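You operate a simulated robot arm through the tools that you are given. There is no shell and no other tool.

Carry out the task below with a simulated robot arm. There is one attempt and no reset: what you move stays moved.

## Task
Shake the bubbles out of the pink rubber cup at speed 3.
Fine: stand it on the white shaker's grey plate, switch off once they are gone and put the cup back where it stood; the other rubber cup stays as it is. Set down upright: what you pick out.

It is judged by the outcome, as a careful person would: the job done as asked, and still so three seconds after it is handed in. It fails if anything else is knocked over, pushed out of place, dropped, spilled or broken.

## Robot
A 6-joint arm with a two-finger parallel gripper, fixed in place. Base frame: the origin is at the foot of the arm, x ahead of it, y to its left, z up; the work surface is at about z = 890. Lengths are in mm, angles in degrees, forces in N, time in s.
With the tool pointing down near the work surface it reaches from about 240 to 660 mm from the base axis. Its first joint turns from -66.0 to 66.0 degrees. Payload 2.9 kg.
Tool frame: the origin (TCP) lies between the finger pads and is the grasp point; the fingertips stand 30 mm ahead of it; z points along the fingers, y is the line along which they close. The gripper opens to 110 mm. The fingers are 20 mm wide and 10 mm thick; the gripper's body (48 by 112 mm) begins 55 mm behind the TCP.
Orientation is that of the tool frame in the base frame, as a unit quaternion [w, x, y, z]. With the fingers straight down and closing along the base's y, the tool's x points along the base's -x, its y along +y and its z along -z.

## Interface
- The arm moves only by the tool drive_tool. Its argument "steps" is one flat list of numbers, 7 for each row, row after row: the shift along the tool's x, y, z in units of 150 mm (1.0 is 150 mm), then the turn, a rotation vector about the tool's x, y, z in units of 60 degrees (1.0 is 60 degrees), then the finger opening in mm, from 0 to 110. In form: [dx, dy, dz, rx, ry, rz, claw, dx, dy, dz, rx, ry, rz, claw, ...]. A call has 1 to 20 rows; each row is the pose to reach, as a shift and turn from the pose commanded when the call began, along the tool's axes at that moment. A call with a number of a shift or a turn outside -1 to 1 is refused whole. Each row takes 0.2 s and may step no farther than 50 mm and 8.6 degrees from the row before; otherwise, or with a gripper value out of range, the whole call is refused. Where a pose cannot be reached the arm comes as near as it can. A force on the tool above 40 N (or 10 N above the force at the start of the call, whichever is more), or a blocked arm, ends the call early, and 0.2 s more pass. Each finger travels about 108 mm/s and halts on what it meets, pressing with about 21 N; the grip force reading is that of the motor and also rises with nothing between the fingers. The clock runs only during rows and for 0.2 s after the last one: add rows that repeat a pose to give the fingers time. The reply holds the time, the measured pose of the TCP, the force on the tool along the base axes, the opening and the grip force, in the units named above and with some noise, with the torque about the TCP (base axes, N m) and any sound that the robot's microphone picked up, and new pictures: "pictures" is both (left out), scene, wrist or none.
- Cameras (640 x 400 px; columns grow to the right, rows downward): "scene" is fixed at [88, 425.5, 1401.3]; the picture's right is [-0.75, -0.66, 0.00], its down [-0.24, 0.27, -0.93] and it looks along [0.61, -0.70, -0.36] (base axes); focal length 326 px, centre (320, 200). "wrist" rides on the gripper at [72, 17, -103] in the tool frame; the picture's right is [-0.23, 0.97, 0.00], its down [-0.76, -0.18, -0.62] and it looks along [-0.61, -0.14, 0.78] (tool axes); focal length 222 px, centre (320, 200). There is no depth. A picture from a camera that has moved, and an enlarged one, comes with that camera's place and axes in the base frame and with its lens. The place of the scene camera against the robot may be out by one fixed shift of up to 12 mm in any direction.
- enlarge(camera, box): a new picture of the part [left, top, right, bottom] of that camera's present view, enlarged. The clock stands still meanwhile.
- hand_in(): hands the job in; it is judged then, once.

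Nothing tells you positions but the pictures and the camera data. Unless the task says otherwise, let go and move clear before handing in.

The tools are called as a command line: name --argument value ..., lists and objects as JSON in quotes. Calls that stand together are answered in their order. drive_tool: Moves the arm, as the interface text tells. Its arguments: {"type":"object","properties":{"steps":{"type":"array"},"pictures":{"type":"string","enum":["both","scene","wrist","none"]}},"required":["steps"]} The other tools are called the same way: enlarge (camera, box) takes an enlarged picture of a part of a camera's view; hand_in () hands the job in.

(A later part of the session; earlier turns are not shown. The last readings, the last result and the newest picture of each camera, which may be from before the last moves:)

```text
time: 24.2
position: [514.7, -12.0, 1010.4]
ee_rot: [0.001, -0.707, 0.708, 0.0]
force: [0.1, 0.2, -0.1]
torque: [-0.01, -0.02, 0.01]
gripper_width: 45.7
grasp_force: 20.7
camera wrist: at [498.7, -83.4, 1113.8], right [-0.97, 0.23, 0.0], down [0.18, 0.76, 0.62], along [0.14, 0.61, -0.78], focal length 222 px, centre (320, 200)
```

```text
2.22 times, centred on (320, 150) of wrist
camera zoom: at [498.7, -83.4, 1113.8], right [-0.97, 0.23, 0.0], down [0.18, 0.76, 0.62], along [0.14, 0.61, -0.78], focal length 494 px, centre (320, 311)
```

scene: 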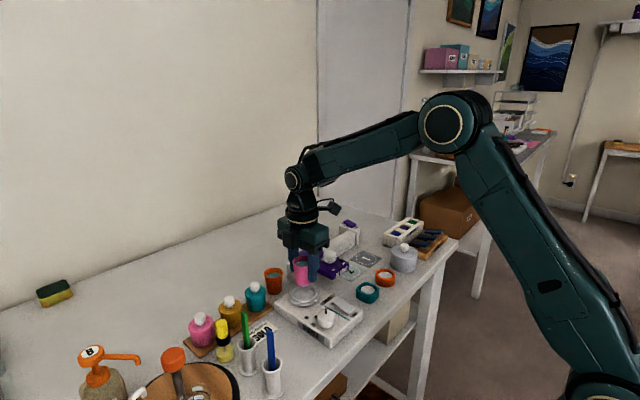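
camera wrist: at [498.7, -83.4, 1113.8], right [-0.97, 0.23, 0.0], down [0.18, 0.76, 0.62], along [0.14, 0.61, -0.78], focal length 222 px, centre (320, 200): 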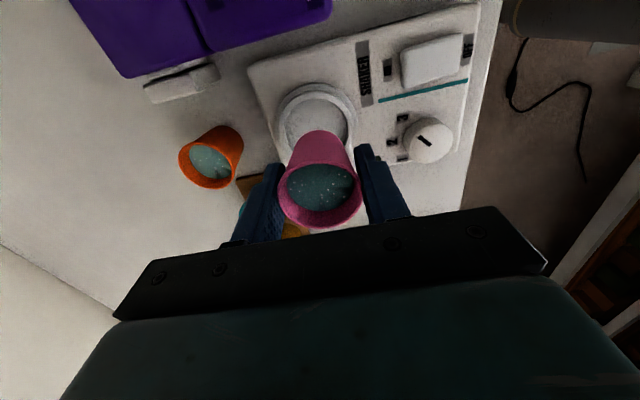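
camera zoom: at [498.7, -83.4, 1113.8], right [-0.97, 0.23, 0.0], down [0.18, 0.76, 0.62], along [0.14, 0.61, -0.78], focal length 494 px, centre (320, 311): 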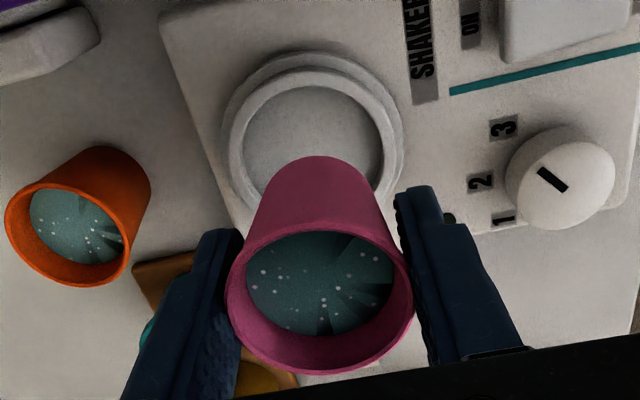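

The cup hangs just above the plate; the ring centre is about 2.5 mm further in +x. I'll correct that and lower most of the way.

drive_tool --steps '[0.002, -0.01, 0.02, 0, 0, 0, 43, 0.0033, -0.0167, 0.06, 0, 0, 0, 43, 0.0033, -0.0167, 0.11, 0, 0, 0, 43, 0.0033, -0.0167, 0.16, 0, 0, 0, 43, 0.0033, -0.0167, 0.2, 0, 0, 0, 43, 0.0033, -0.0167, 0.22, 0, 0, 0, 43, 0.0033, -0.0167, 0.22, 0, 0, 0, 43]'

enlarge --camera "scene" --box '[260, 240, 360, 330]'

enlarge --camera "wrist" --box '[220, 60, 420, 240]'

```text
time: 25.8
position: [518.5, -12.5, 978.4]
ee_rot: [0.0, 0.707, -0.707, 0.0]
force: [-0.4, -0.4, -0.2]
torque: [0.02, 0.03, 0.02]
gripper_width: 45.6
grasp_force: 20.6
camera wrist: at [501.4, -83.7, 1080.9], right [-0.97, 0.23, 0.0], down [0.18, 0.76, 0.62], along [0.14, 0.61, -0.78], focal length 222 px, centre (320, 200)
```

scene: 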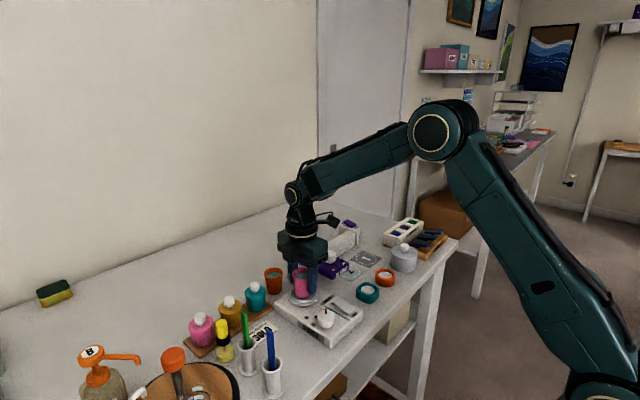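
wrist: 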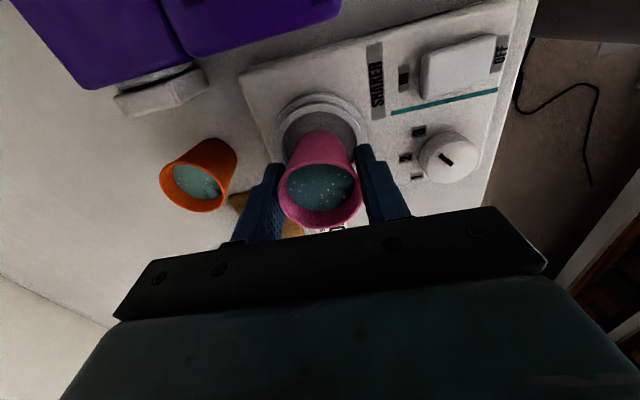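

```text
4.44 times, centred on (310, 285) of scene
camera zoom: at [88.0, 425.5, 1401.3], right [-0.75, -0.66, 0.0], down [-0.24, 0.27, -0.93], along [0.61, -0.7, -0.36], focal length 1450 px, centre (364, -178)
```

zoom: 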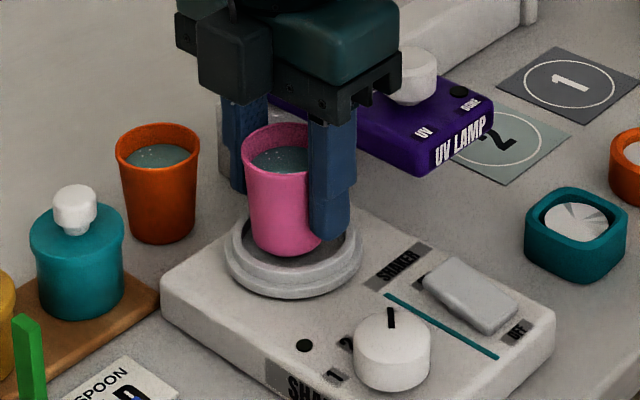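

```text
2.22 times, centred on (320, 150) of wrist
camera zoom: at [501.4, -83.7, 1080.9], right [-0.97, 0.23, 0.0], down [0.18, 0.76, 0.62], along [0.14, 0.61, -0.78], focal length 494 px, centre (320, 311)
```

zoom: 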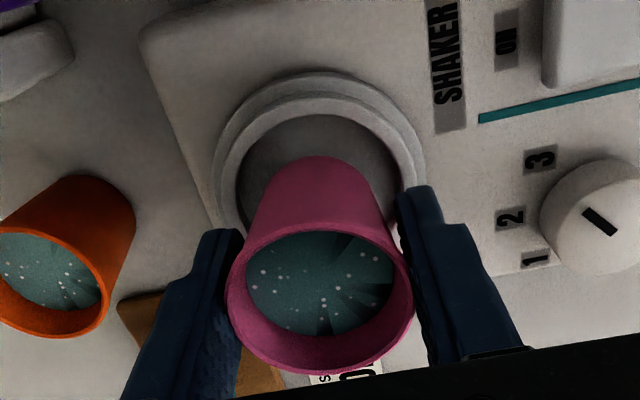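

The cup is centred over the ring, base roughly 8 mm above the plate. I'll lower in small steps while watching the vertical force.

drive_tool --steps '[0, 0, 0.01, 0, 0, 0, 43, 0, 0, 0.02, 0, 0, 0, 43, 0, 0, 0.03, 0, 0, 0, 43, 0, 0, 0.036, 0, 0, 0, 43]' --pictures "none"

enlarge --camera "scene" --box '[270, 250, 340, 320]'

```text
time: 26.8
position: [518.9, -12.0, 972.3]
ee_rot: [0.0, 0.708, -0.707, 0.0]
force: [-0.3, -0.4, -0.5]
torque: [-0.02, -0.01, -0.03]
gripper_width: 45.4
grasp_force: 20.9
```

```text
5.71 times, centred on (305, 285) of scene
camera zoom: at [88.0, 425.5, 1401.3], right [-0.75, -0.66, 0.0], down [-0.24, 0.27, -0.93], along [0.61, -0.7, -0.36], focal length 1864 px, centre (406, -286)
```

zoom: 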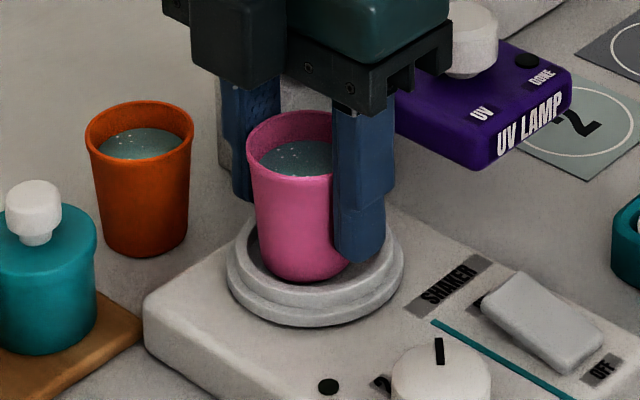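

No contact yet; continuing down in about 1 mm steps.

drive_tool --steps '[0, 0, 0.006, 0, 0, 0, 43, 0, 0, 0.012, 0, 0, 0, 43]' --pictures "none"

```text
time: 27.4
position: [517.3, -11.3, 971.8]
ee_rot: [0.0, -0.707, 0.707, -0.002]
force: [0.5, -0.2, 2.3]
torque: [-0.02, 0.0, 0.04]
gripper_width: 45.3
grasp_force: 21.0
```

A slight upward force (2.3 N) suggests the cup is touching. One more half-millimetre step to confirm.

drive_tool --steps '[0, 0, 0.004, 0, 0, 0, 43, 0, 0, 0.004, 0, 0, 0, 43]' --pictures "wrist"

enlarge --camera "scene" --box '[270, 250, 340, 320]'

```text
time: 28.0
position: [518.1, -11.2, 970.7]
ee_rot: [-0.001, 0.707, -0.707, 0.001]
force: [0.0, 0.1, 7.3]
torque: [0.03, 0.13, -0.02]
gripper_width: 45.5
grasp_force: 21.2
camera wrist: at [501.2, -83.0, 1073.7], right [-0.97, 0.23, 0.0], down [0.18, 0.76, 0.62], along [0.14, 0.61, -0.78], focal length 222 px, centre (320, 200)
```

wrist: 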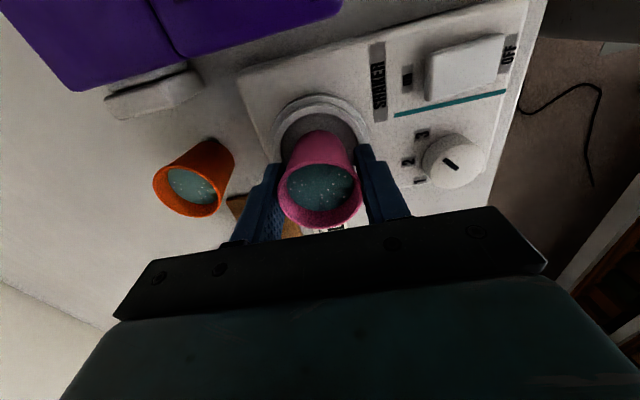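

```text
5.71 times, centred on (305, 285) of scene
camera zoom: at [87.9, 425.5, 1401.3], right [-0.75, -0.66, 0.0], down [-0.24, 0.27, -0.93], along [0.61, -0.7, -0.36], focal length 1864 px, centre (406, -286)
```

zoom: 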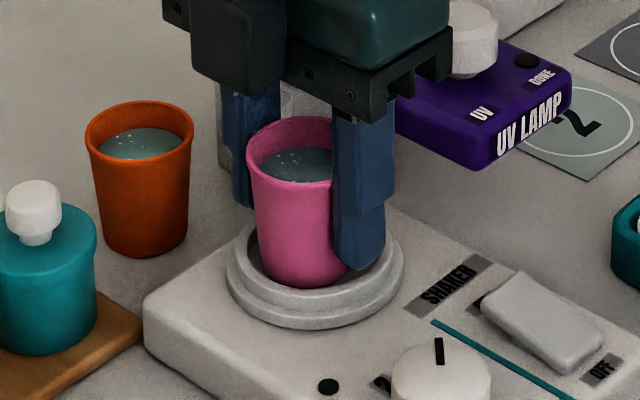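

Contact confirmed at 7 N, so the cup is standing on the plate. I'll open the fingers gradually and rise straight up.

drive_tool --steps '[0, 0, -0.002, 0, 0, 0, 44.5, 0, 0, -0.002, 0, 0, 0, 46, 0, 0, -0.002, 0, 0, 0, 49, 0, 0, -0.002, 0, 0, 0, 56, 0, 0, -0.002, 0, 0, 0, 64, 0, 0, -0.002, 0, 0, 0, 66, 0, 0, -0.03, 0, 0, 0, 66, 0, 0, -0.1, 0, 0, 0, 66, 0, 0, -0.2, 0, 0, 0, 66, 0, 0, -0.35, 0, 0, 0, 66, 0, 0, -0.5, 0, 0, 0, 66, 0, 0, -0.5, 0, 0, 0, 66]'

enlarge --camera "scene" --box '[260, 240, 360, 330]'

enlarge --camera "wrist" --box '[220, 40, 460, 240]'

```text
time: 30.6
position: [518.7, -11.0, 1045.2]
ee_rot: [0.0, -0.707, 0.708, 0.0]
force: [0.6, -0.1, -1.0]
torque: [0.02, -0.01, 0.01]
gripper_width: 66.0
grasp_force: 0.1
camera wrist: at [501.1, -82.2, 1148.5], right [-0.97, 0.23, 0.0], down [0.18, 0.76, 0.62], along [0.14, 0.61, -0.78], focal length 222 px, centre (320, 200)
```

scene: 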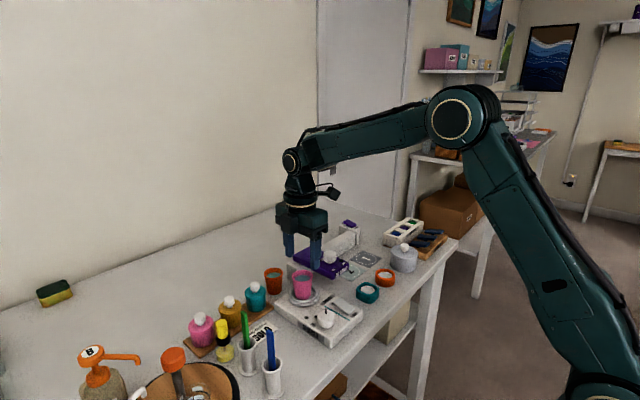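
wrist: 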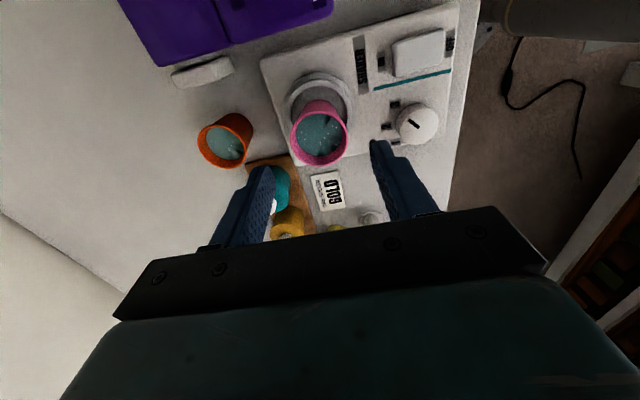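

```text
4.44 times, centred on (310, 285) of scene
camera zoom: at [88.0, 425.5, 1401.3], right [-0.75, -0.66, 0.0], down [-0.24, 0.27, -0.93], along [0.61, -0.7, -0.36], focal length 1450 px, centre (364, -178)
```

zoom: 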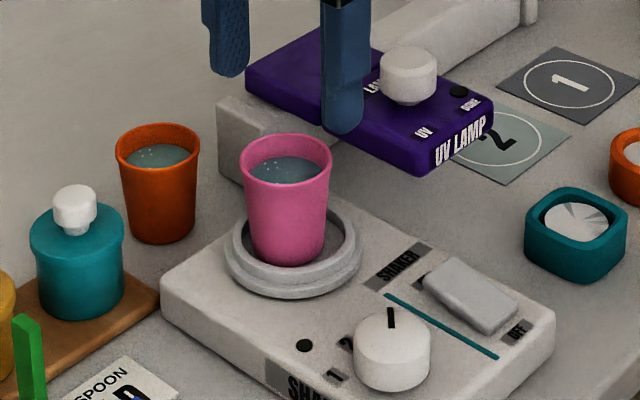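

```text
2.00 times, centred on (340, 140) of wrist
camera zoom: at [501.1, -82.2, 1148.5], right [-0.97, 0.23, 0.0], down [0.18, 0.76, 0.62], along [0.14, 0.61, -0.78], focal length 444 px, centre (280, 320)
```

zoom: 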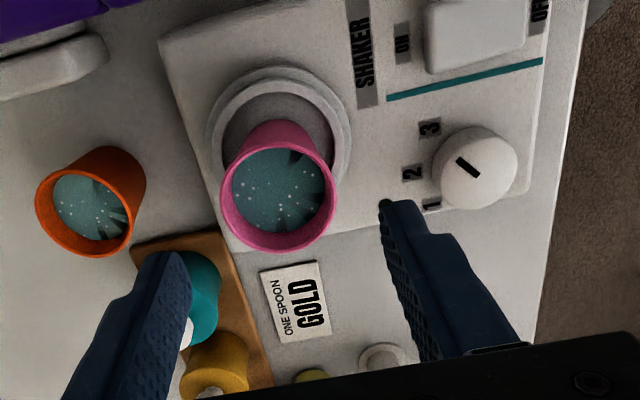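

The cup stands upright in the plate's ring with bubbles still visible. Next I close the fingers and move above the rocker's ON end (about (441, −44)).

drive_tool --steps '[0.05, 0.12, 0, 0, 0, 0, 66, 0.11, 0.26, 0, 0, 0, 0, 40, 0.165, 0.39, 0, 0, 0, 0, 15, 0.219, 0.515, 0, 0, 0, 0, 0, 0.219, 0.515, 0.12, 0, 0, 0, 0, 0.219, 0.515, 0.233, 0, 0, 0, 0, 0.219, 0.515, 0.233, 0, 0, 0, 0]'

enlarge --camera "scene" --box '[260, 240, 380, 350]'

enlarge --camera "wrist" --box '[220, 60, 420, 240]'

```text
time: 32.2
position: [441.4, -44.9, 1009.3]
ee_rot: [-0.001, 0.707, -0.707, 0.001]
force: [0.3, -1.2, -0.4]
torque: [-0.02, -0.03, -0.01]
gripper_width: 0.0
grasp_force: 20.8
camera wrist: at [423.9, -116.1, 1112.7], right [-0.97, 0.23, 0.0], down [0.18, 0.76, 0.62], along [0.14, 0.61, -0.78], focal length 222 px, centre (320, 200)
```

scene: 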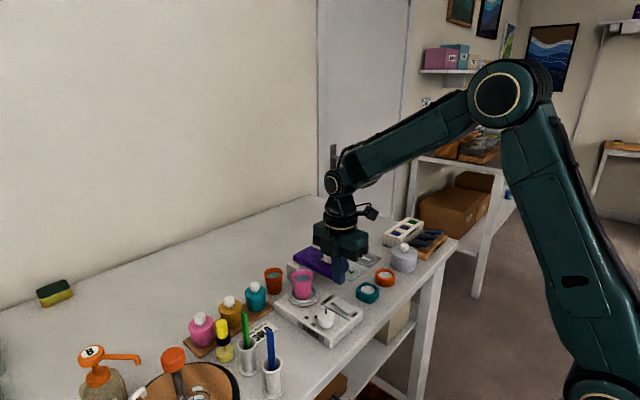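
wrist: 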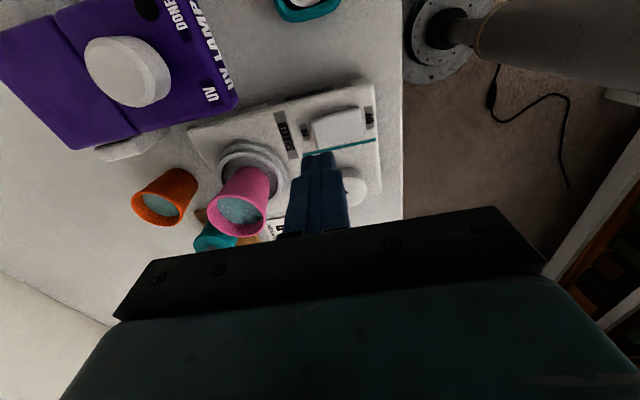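

```text
3.64 times, centred on (320, 295) of scene
camera zoom: at [88.0, 425.5, 1401.3], right [-0.75, -0.66, 0.0], down [-0.24, 0.27, -0.93], along [0.61, -0.7, -0.36], focal length 1186 px, centre (320, -146)
```

zoom: 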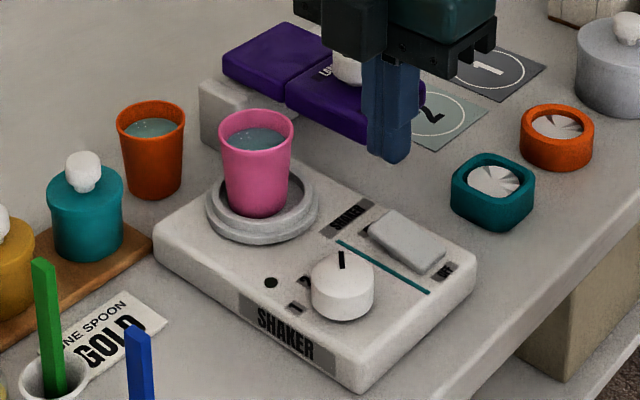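

```text
2.22 times, centred on (320, 150) of wrist
camera zoom: at [423.9, -116.1, 1112.7], right [-0.97, 0.23, 0.0], down [0.18, 0.76, 0.62], along [0.14, 0.61, -0.78], focal length 494 px, centre (320, 311)
```

zoom: 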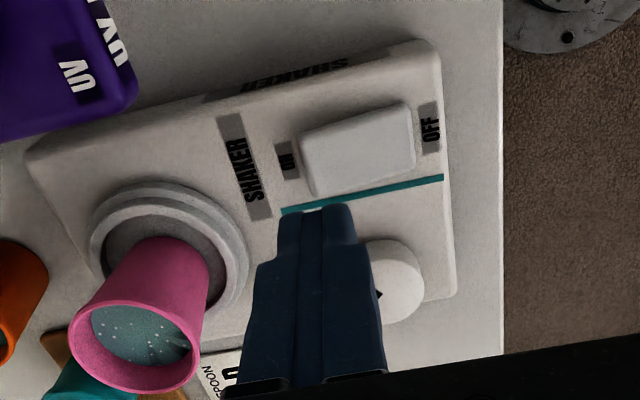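

The rocker spans roughly x 404–447 at y≈−42.5, with the ON end at the far (+x) side raised. I'll shift to x≈445 and approach just above it.

drive_tool --steps '[-0.014, -0.026, 0.07, 0, 0, 0, 0, -0.014, -0.026, 0.15, 0, 0, 0, 0, -0.014, -0.026, 0.22, 0, 0, 0, 0, -0.014, -0.026, 0.27, 0, 0, 0, 0, -0.014, -0.026, 0.27, 0, 0, 0, 0]' --pictures "wrist"

enlarge --camera "scene" --box '[290, 250, 380, 340]'

enlarge --camera "wrist" --box '[220, 60, 420, 240]'

```text
time: 33.4
position: [445.9, -40.6, 969.9]
ee_rot: [0.0, 0.708, -0.707, 0.0]
force: [-0.3, -0.4, 0.0]
torque: [0.03, 0.02, -0.03]
gripper_width: 0.2
grasp_force: 20.7
camera wrist: at [428.9, -113.5, 1073.2], right [-0.97, 0.23, 0.0], down [0.18, 0.76, 0.62], along [0.14, 0.61, -0.78], focal length 222 px, centre (320, 200)
```

wrist: 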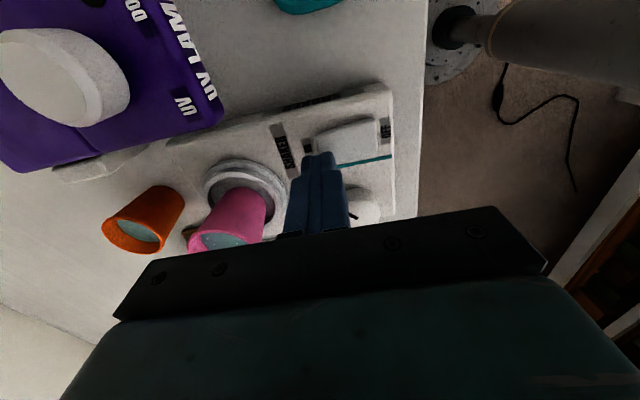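

```text
4.44 times, centred on (335, 295) of scene
camera zoom: at [88.0, 425.5, 1401.3], right [-0.75, -0.66, 0.0], down [-0.24, 0.27, -0.93], along [0.61, -0.7, -0.36], focal length 1450 px, centre (253, -222)
```

zoom: 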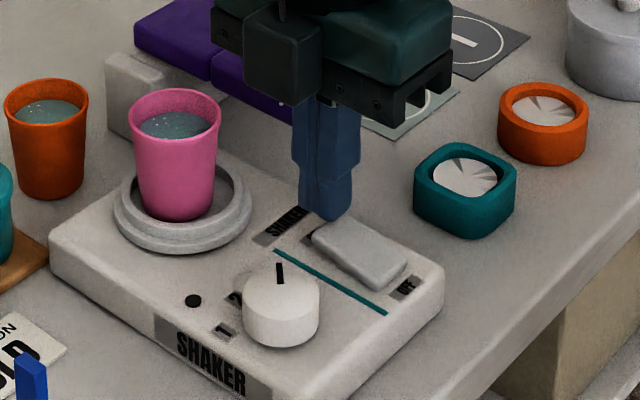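

```text
2.22 times, centred on (320, 150) of wrist
camera zoom: at [428.9, -113.5, 1073.2], right [-0.97, 0.23, 0.0], down [0.18, 0.76, 0.62], along [0.14, 0.61, -0.78], focal length 494 px, centre (320, 311)
```

zoom: 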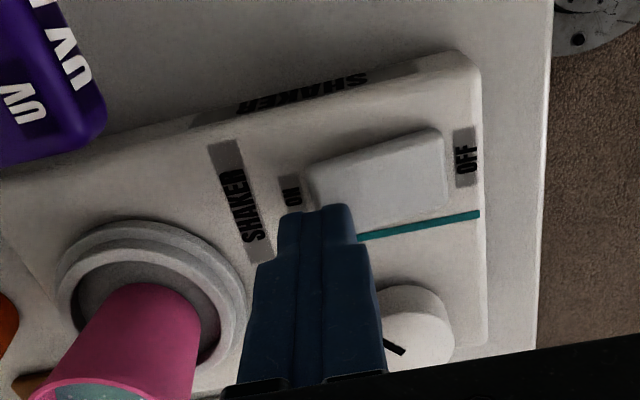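

The fingertips are about 10 mm above the ON end. I'll press down in small steps, watching force and listening for sound.

drive_tool --steps '[0, 0, 0.015, 0, 0, 0, 0, 0, 0, 0.03, 0, 0, 0, 0, 0, 0, 0.045, 0, 0, 0, 0]' --pictures "none"

drive_tool --steps '[0, 0, 0.01, 0, 0, 0, 0, 0, 0, 0.02, 0, 0, 0, 0]' --pictures "none"

```text
time: 34.2
position: [445.7, -43.2, 963.8]
ee_rot: [0.0, 0.707, -0.707, 0.002]
force: [0.8, 0.7, 0.8]
torque: [0.02, -0.03, 0.03]
gripper_width: 0.0
grasp_force: 20.6
```

```text
time: 34.8
position: [444.5, -42.3, 960.7]
ee_rot: [0.0, 0.707, -0.707, 0.0]
force: [-0.4, 0.5, -0.3]
torque: [0.01, 0.0, 0.0]
gripper_width: 0.1
grasp_force: 21.0
```

No contact yet at tip z≈930. I'll look and continue.

enlarge --camera "scene" --box '[310, 270, 370, 330]'

drive_tool --steps '[0, 0, 0.01, 0, 0, 0, 0, 0, 0, 0.02, 0, 0, 0, 0]' --pictures "none"

```text
6.67 times, centred on (340, 300) of scene
camera zoom: at [88.0, 425.5, 1401.3], right [-0.75, -0.66, 0.0], down [-0.24, 0.27, -0.93], along [0.61, -0.7, -0.36], focal length 2174 px, centre (187, -467)
```

zoom: 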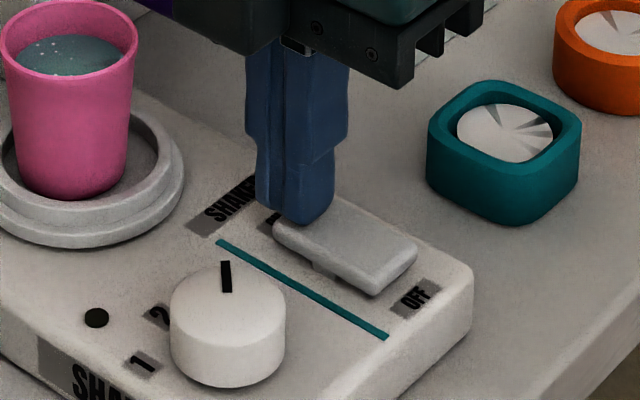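

```text
time: 35.4
position: [445.8, -42.9, 957.3]
ee_rot: [0.0, -0.707, 0.707, 0.0]
force: [-1.2, -0.1, 0.5]
torque: [0.0, 0.04, 0.05]
gripper_width: 0.0
grasp_force: 21.0
heard: click
```

A click was heard. I'll look to confirm the shaker is on.

drive_tool --steps '[0, 0, -0.05, 0, 0, 0, 0, 0, 0, -0.12, 0, 0, 0, 0]'

enlarge --camera "scene" --box '[290, 255, 370, 335]'

```text
time: 36.0
position: [445.2, -42.9, 974.5]
ee_rot: [0.0, -0.707, 0.707, 0.0]
force: [0.2, -0.9, 0.4]
torque: [-0.03, -0.03, 0.02]
gripper_width: 0.3
grasp_force: 20.6
camera wrist: at [428.3, -114.0, 1077.4], right [-0.97, 0.23, 0.0], down [0.18, 0.76, 0.62], along [0.14, 0.61, -0.78], focal length 222 px, centre (320, 200)
```

scene: 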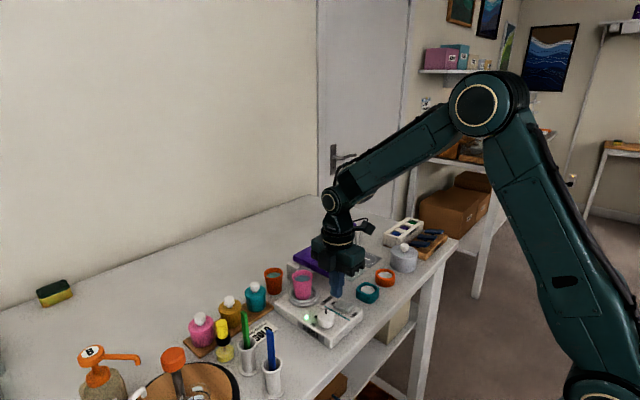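
wrist: 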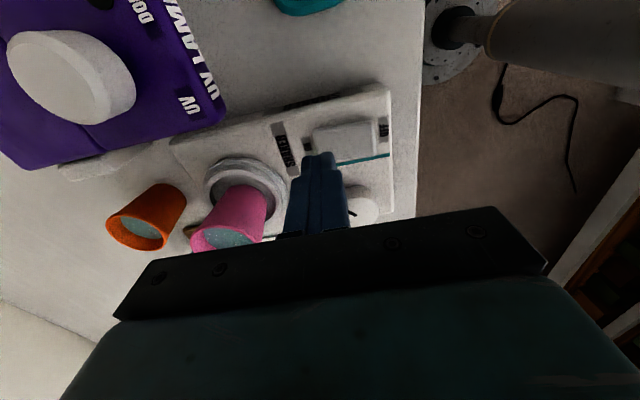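

```text
5.00 times, centred on (330, 295) of scene
camera zoom: at [88.0, 425.5, 1401.3], right [-0.75, -0.66, 0.0], down [-0.24, 0.27, -0.93], along [0.61, -0.7, -0.36], focal length 1631 px, centre (270, -275)
```

zoom: 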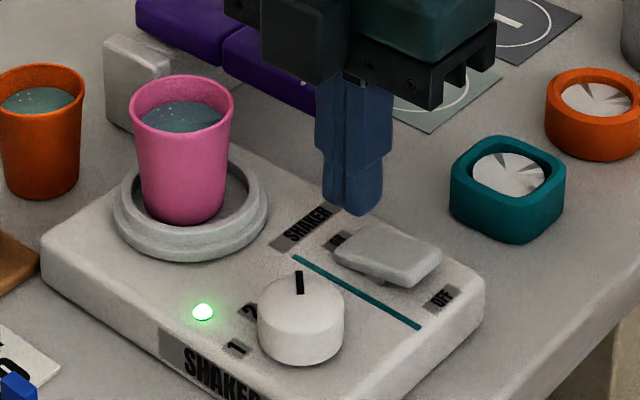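

The indicator is green, so the shaker is running. I'll move over to the OFF end to be ready, and watch the bubbles meanwhile.

drive_tool --steps '[0, 0.09, 0, 0, 0, 0, 0, 0, 0.18, 0, 0, 0, 0, 0, 0, 0.26, 0, 0, 0, 0, 0, 0, 0.26, 0.08, 0, 0, 0, 0, 0, 0.26, 0.16, 0, 0, 0, 0]'

enlarge --camera "scene" --box '[265, 260, 335, 320]'

enlarge --camera "wrist" --box '[140, 140, 400, 260]'

```text
time: 37.2
position: [404.4, -42.5, 955.9]
ee_rot: [0.0, 0.708, -0.706, 0.001]
force: [-8.5, 0.9, 14.1]
torque: [0.0, 0.13, -0.02]
gripper_width: 0.2
grasp_force: 20.7
heard: click
stopped in row 5: the force on the tool passed its limit at 57 N (the readings are from after the stop); the commanded pose is now the measured one
camera wrist: at [388.2, -114.5, 1059.8], right [-0.97, 0.23, 0.0], down [0.18, 0.76, 0.62], along [0.14, 0.61, -0.78], focal length 222 px, centre (320, 200)
```

scene: 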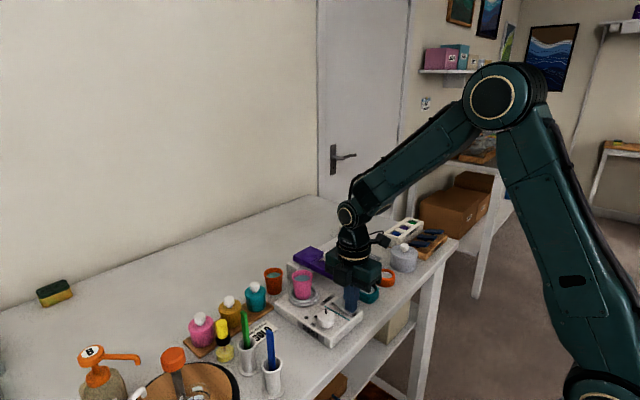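
wrist: 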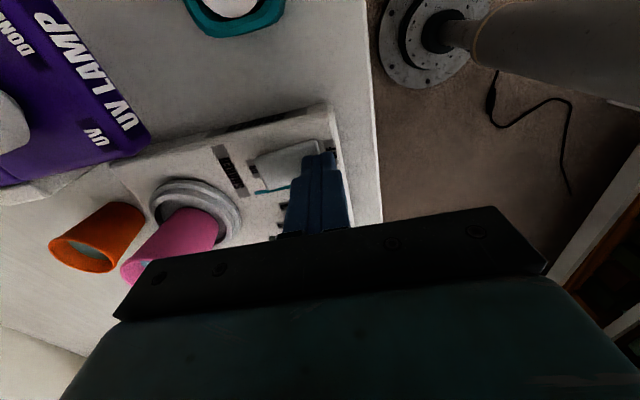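

```text
6.67 times, centred on (300, 290) of scene
camera zoom: at [87.6, 425.5, 1401.3], right [-0.75, -0.66, 0.0], down [-0.24, 0.27, -0.93], along [0.61, -0.7, -0.36], focal length 2174 px, centre (453, -400)
```

zoom: 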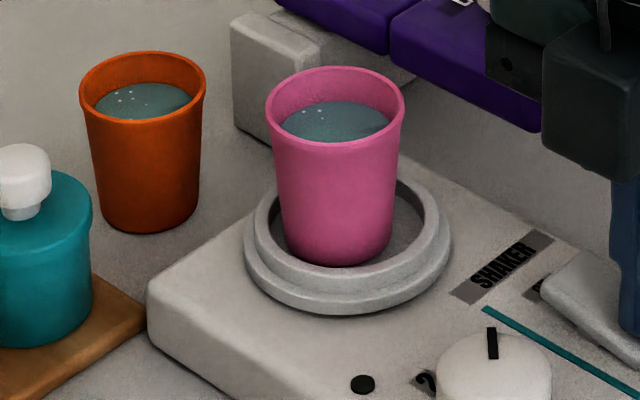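

```text
2.46 times, centred on (270, 200) of wrist
camera zoom: at [388.2, -114.5, 1059.8], right [-0.97, 0.23, 0.0], down [0.18, 0.76, 0.62], along [0.14, 0.61, -0.78], focal length 547 px, centre (443, 200)
```

zoom: 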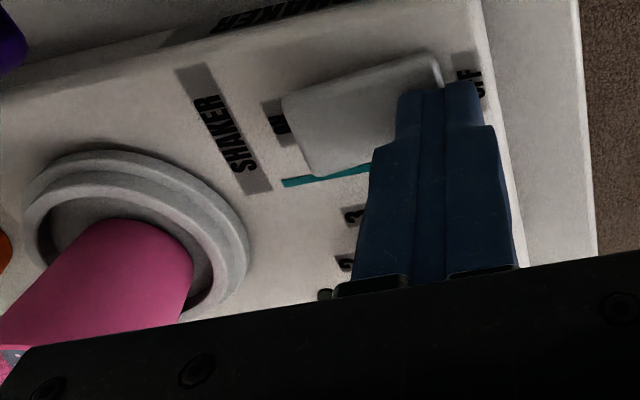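

I descended too far and pressed OFF early (57 N peak, click heard), so the shaker is off again. I'll lift clear and check nothing shifted before switching it on again.

drive_tool --steps '[0, 0, -0.08, 0, 0, 0, 0, 0, 0, -0.2, 0, 0, 0, 0, 0, 0, -0.3, 0, 0, 0, 0, 0, 0, -0.3, 0, 0, 0, 0]'

enlarge --camera "scene" --box '[260, 240, 380, 350]'

enlarge --camera "wrist" --box '[120, 60, 380, 240]'

```text
time: 38.2
position: [405.7, -42.7, 1001.0]
ee_rot: [-0.001, 0.707, -0.707, 0.002]
force: [1.2, -0.6, -0.3]
torque: [0.01, 0.0, -0.02]
gripper_width: 0.0
grasp_force: 21.1
camera wrist: at [389.3, -114.3, 1104.0], right [-0.97, 0.23, 0.0], down [0.18, 0.76, 0.62], along [0.14, 0.61, -0.78], focal length 222 px, centre (320, 200)
```

scene: 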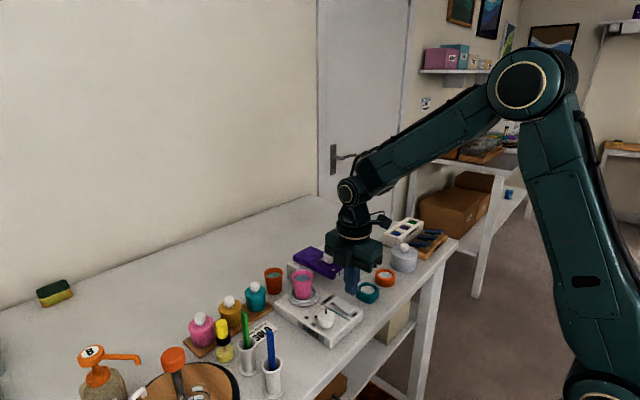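
wrist: 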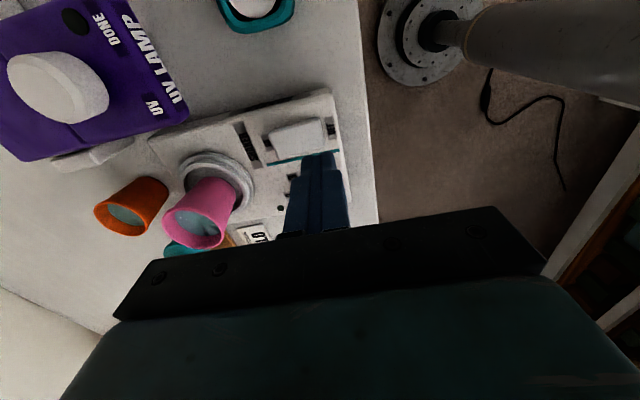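

```text
3.64 times, centred on (320, 295) of scene
camera zoom: at [88.0, 425.5, 1401.3], right [-0.75, -0.66, 0.0], down [-0.24, 0.27, -0.93], along [0.61, -0.7, -0.36], focal length 1186 px, centre (320, -146)
```

zoom: 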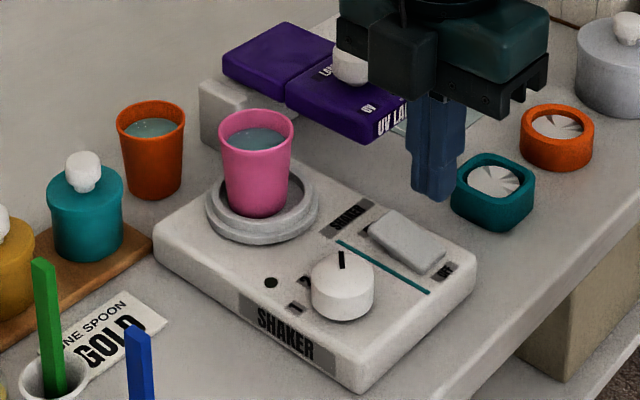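

```text
2.22 times, centred on (250, 150) of wrist
camera zoom: at [389.3, -114.3, 1104.0], right [-0.97, 0.23, 0.0], down [0.18, 0.76, 0.62], along [0.14, 0.61, -0.78], focal length 494 px, centre (476, 311)
```

zoom: 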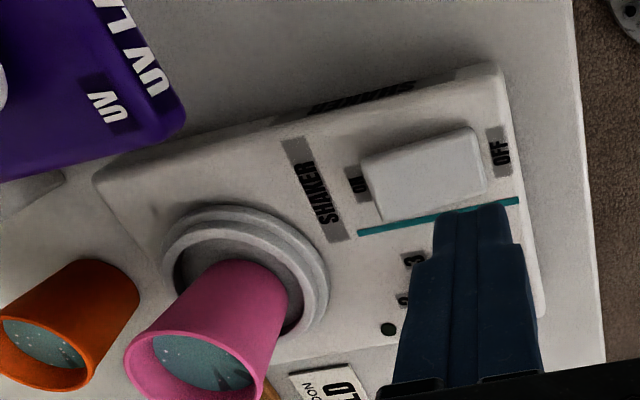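

The shaker, cup and rocker are unchanged in position and the shaker is off. I'll go back over the ON end, press it down to the height where it clicked before, and lift again.

drive_tool --steps '[0, -0.09, 0, 0, 0, 0, 0, 0, -0.18, 0.05, 0, 0, 0, 0, 0, -0.263, 0.12, 0, 0, 0, 0, 0, -0.263, 0.2, 0, 0, 0, 0, 0, -0.263, 0.24, 0, 0, 0, 0]' --pictures "wrist"

enlarge --camera "scene" --box '[285, 255, 365, 325]'

enlarge --camera "scene" --box '[260, 260, 320, 300]'

enlarge --camera "wrist" --box '[90, 180, 290, 270]'

```text
time: 39.4
position: [446.5, -43.7, 964.3]
ee_rot: [0.0, -0.707, 0.707, -0.002]
force: [0.0, -0.4, -0.7]
torque: [-0.01, -0.03, 0.0]
gripper_width: 0.0
grasp_force: 20.8
camera wrist: at [428.9, -114.4, 1068.3], right [-0.97, 0.23, 0.0], down [0.18, 0.76, 0.62], along [0.14, 0.61, -0.78], focal length 222 px, centre (320, 200)
```

wrist: 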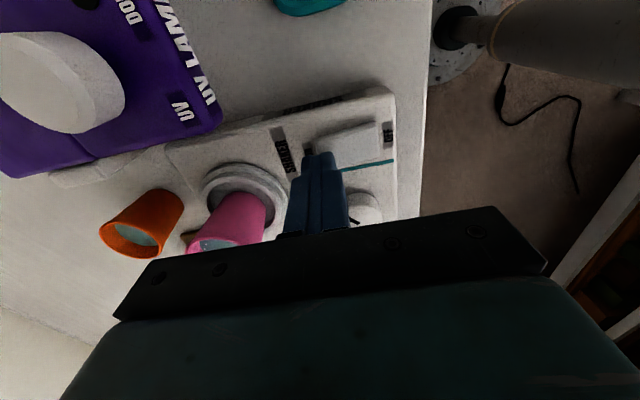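

```text
5.71 times, centred on (325, 290) of scene
camera zoom: at [88.0, 425.5, 1401.3], right [-0.75, -0.66, 0.0], down [-0.24, 0.27, -0.93], along [0.61, -0.7, -0.36], focal length 1864 px, centre (291, -314)
```

zoom: 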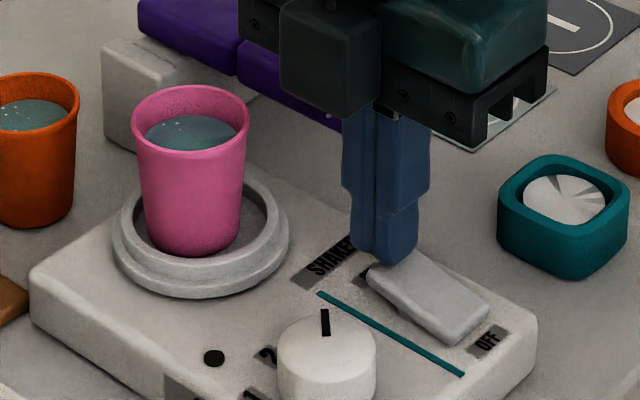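

```text
10.00 times, centred on (290, 280) of scene
camera zoom: at [88.0, 425.5, 1401.3], right [-0.75, -0.66, 0.0], down [-0.24, 0.27, -0.93], along [0.61, -0.7, -0.36], focal length 3262 px, centre (620, -600)
```

zoom: 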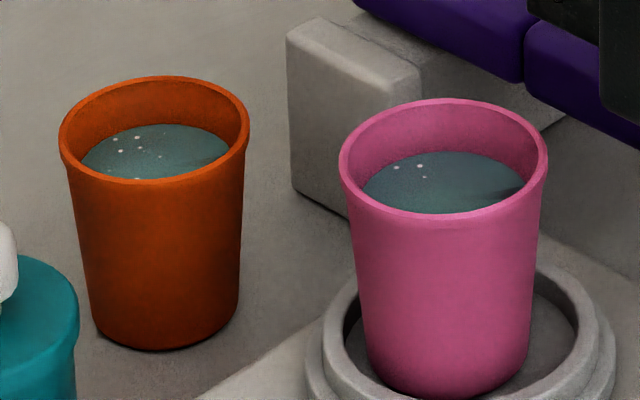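

```text
3.20 times, centred on (190, 225) of wrist
camera zoom: at [428.9, -114.4, 1068.3], right [-0.97, 0.23, 0.0], down [0.18, 0.76, 0.62], along [0.14, 0.61, -0.78], focal length 711 px, centre (736, 120)
```

zoom: 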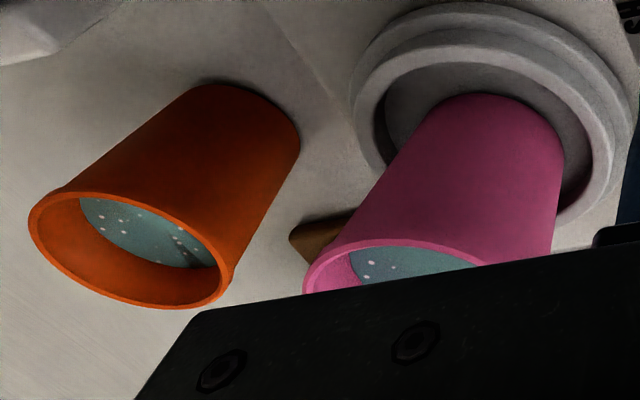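

Some bubbles remain in the pink cup. Pressing ON now in small steps.

drive_tool --steps '[0, 0, 0.015, 0, 0, 0, 0, 0, 0, 0.03, 0, 0, 0, 0, 0, 0, 0.042, 0, 0, 0, 0, 0, 0, 0.054, 0, 0, 0, 0]' --pictures "scene"

```text
time: 40.4
position: [446.0, -43.9, 956.6]
ee_rot: [0.0, -0.707, 0.707, -0.002]
force: [-0.5, 0.3, 2.8]
torque: [0.02, 0.06, 0.03]
gripper_width: 0.0
grasp_force: 21.5
heard: click
```

scene: 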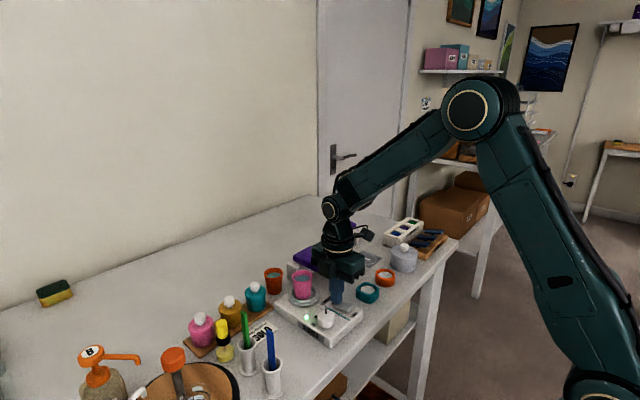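

ON again (green light). I'll lift to a safe hover (tip z≈947) and shift over the OFF end without touching, then check the bubbles.

drive_tool --steps '[0, 0, -0.06, 0, 0, 0, 0, 0, 0, -0.133, 0, 0, 0, 0, 0, 0.09, -0.133, 0, 0, 0, 0, 0, 0.18, -0.133, 0, 0, 0, 0, 0, 0.265, -0.133, 0, 0, 0, 0]' --pictures "scene"

enlarge --camera "scene" --box '[260, 260, 320, 300]'

enlarge --camera "scene" --box '[285, 255, 375, 335]'

enlarge --camera "wrist" --box '[60, 160, 300, 290]'

```text
time: 41.6
position: [406.6, -42.5, 975.8]
ee_rot: [0.001, -0.707, 0.707, -0.001]
force: [-0.6, -0.8, -0.2]
torque: [-0.01, -0.01, -0.03]
gripper_width: 0.0
grasp_force: 21.3
```

scene: 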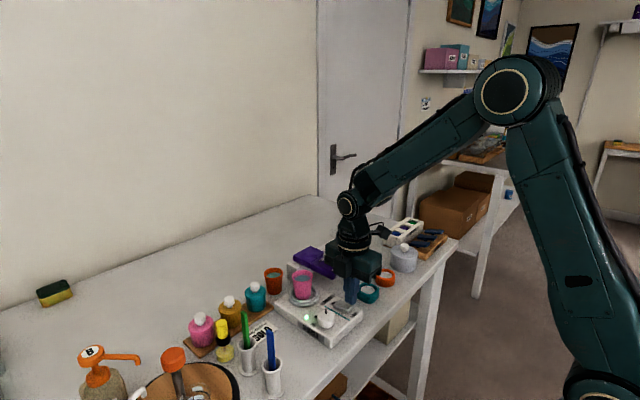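

```text
10.00 times, centred on (290, 280) of scene
camera zoom: at [88.0, 425.5, 1401.3], right [-0.75, -0.66, 0.0], down [-0.24, 0.27, -0.93], along [0.61, -0.7, -0.36], focal length 3262 px, centre (620, -600)
```

zoom: 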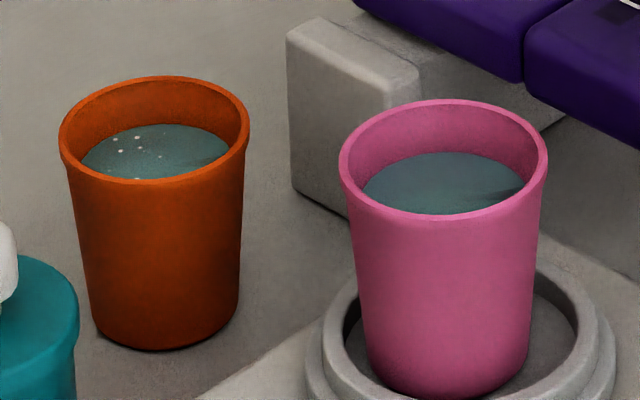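

```text
5.00 times, centred on (330, 295) of scene
camera zoom: at [88.0, 425.5, 1401.3], right [-0.75, -0.66, 0.0], down [-0.24, 0.27, -0.93], along [0.61, -0.7, -0.36], focal length 1631 px, centre (270, -275)
```

zoom: 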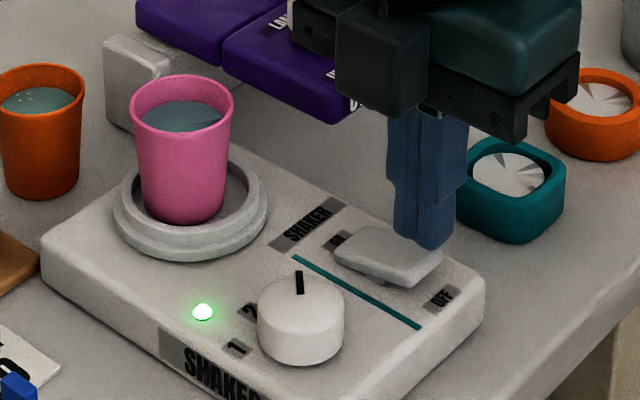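

```text
2.67 times, centred on (180, 225) of wrist
camera zoom: at [389.3, -114.4, 1079.5], right [-0.97, 0.23, 0.0], down [0.18, 0.76, 0.62], along [0.14, 0.61, -0.78], focal length 592 px, centre (693, 133)
```

zoom: 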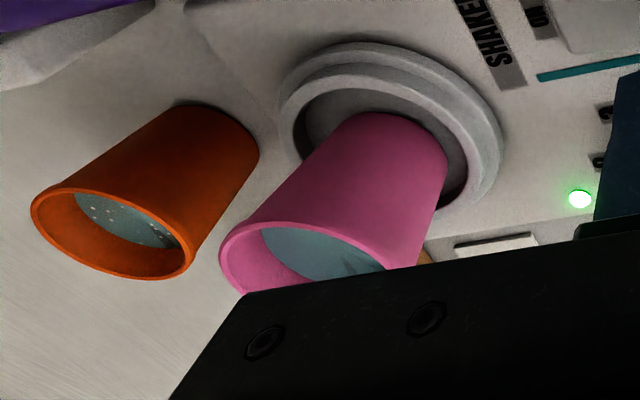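

No bubbles are visible in the pink cup from either camera now. I'll press OFF in gentle steps, then inspect the surface from above.

drive_tool --steps '[0, 0, 0.035, 0, 0, 0, 0, 0, 0, 0.07, 0, 0, 0, 0, 0, 0, 0.09, 0, 0, 0, 0, 0, 0, 0.1, 0, 0, 0, 0, 0, 0, 0.11, 0, 0, 0, 0, 0, 0, 0.12, 0, 0, 0, 0]' --pictures "scene"

```text
time: 43.0
position: [405.8, -43.4, 957.5]
ee_rot: [-0.001, 0.707, -0.707, 0.002]
force: [-0.1, 1.0, 0.3]
torque: [-0.01, -0.01, 0.01]
gripper_width: 0.0
grasp_force: 20.4
heard: click
```

scene: 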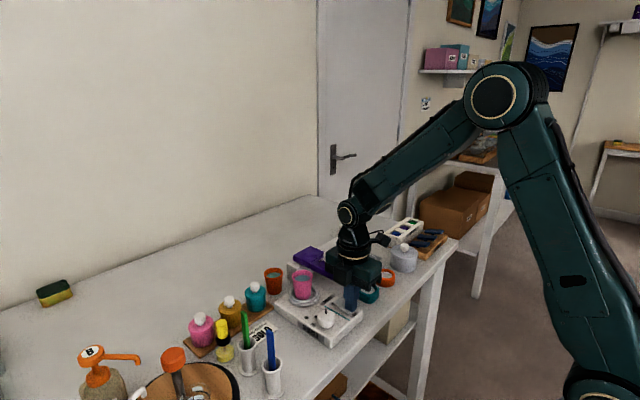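

Clicked off. Now I rise and move back above the cup, opening the fingers, to inspect the liquid surface from above.

drive_tool --steps '[0, 0, -0.15, 0, 0, 0, 0, 0, 0, -0.35, 0, 0, 0, 0, 0, 0, -0.579, 0, 0, 0, 0, -0.042, -0.149, -0.579, 0, 0, 0, 0, -0.084, -0.299, -0.579, 0, 0, 0, 0, -0.127, -0.448, -0.579, 0, 0, 0, 20, -0.169, -0.598, -0.579, 0, 0, 0, 45, -0.211, -0.747, -0.579, 0, 0, 0, 66, -0.211, -0.747, -0.579, 0, 0, 0, 66]'

enlarge --camera "wrist" --box '[260, 80, 380, 180]'

enlarge --camera "scene" --box '[260, 240, 380, 350]'

enlarge --camera "wrist" --box '[220, 40, 460, 240]'

```text
time: 45.0
position: [516.7, -10.9, 1046.5]
ee_rot: [-0.001, 0.707, -0.707, 0.002]
force: [-0.4, 0.7, -0.2]
torque: [-0.02, 0.03, -0.03]
gripper_width: 65.9
grasp_force: 0.0
camera wrist: at [499.1, -82.2, 1149.7], right [-0.97, 0.23, 0.0], down [0.18, 0.76, 0.62], along [0.14, 0.61, -0.78], focal length 222 px, centre (320, 200)
```

scene: 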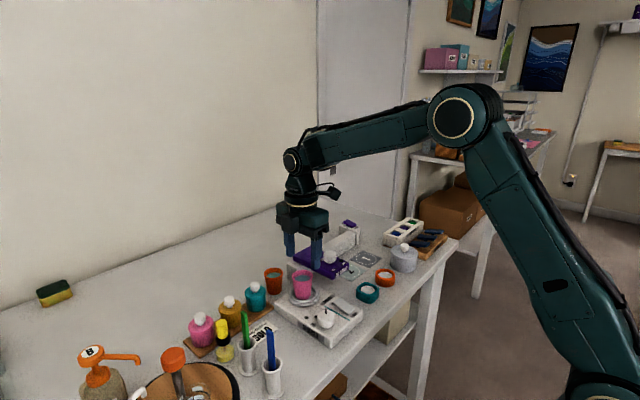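
wrist: 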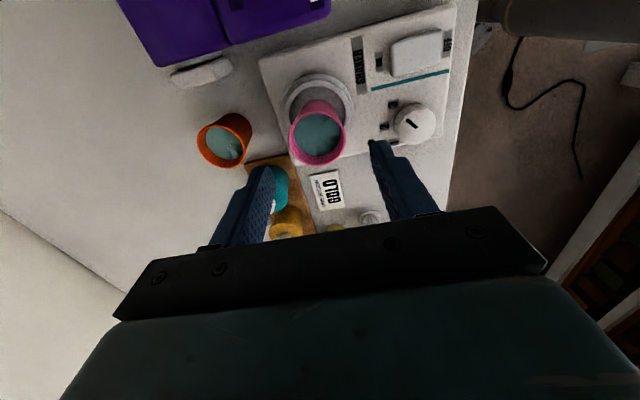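

```text
4.00 times, centred on (320, 130) of wrist
camera zoom: at [499.1, -82.2, 1149.7], right [-0.97, 0.23, 0.0], down [0.18, 0.76, 0.62], along [0.14, 0.61, -0.78], focal length 888 px, centre (320, 480)
```

zoom: 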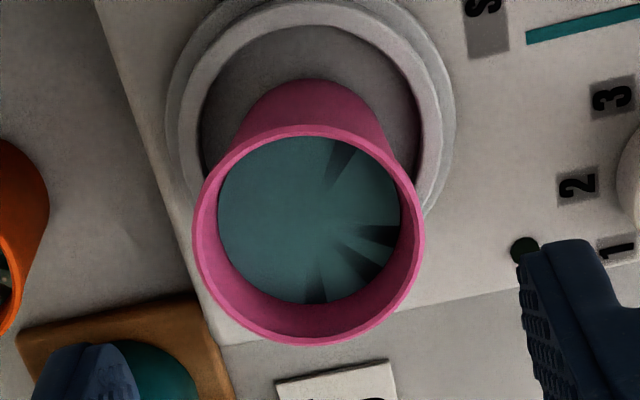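

```text
3.64 times, centred on (320, 295) of scene
camera zoom: at [88.0, 425.5, 1401.3], right [-0.75, -0.66, 0.0], down [-0.24, 0.27, -0.93], along [0.61, -0.7, -0.36], focal length 1186 px, centre (320, -146)
```

zoom: 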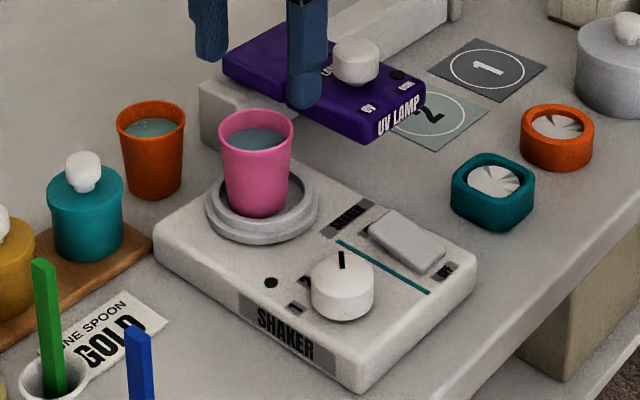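

```text
2.00 times, centred on (340, 140) of wrist
camera zoom: at [499.1, -82.2, 1149.7], right [-0.97, 0.23, 0.0], down [0.18, 0.76, 0.62], along [0.14, 0.61, -0.78], focal length 444 px, centre (280, 320)
```

zoom: 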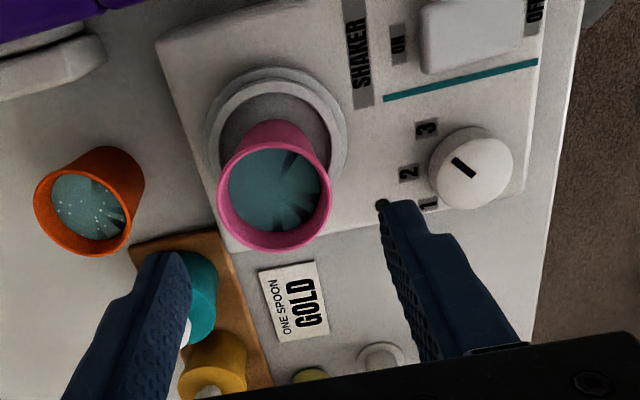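

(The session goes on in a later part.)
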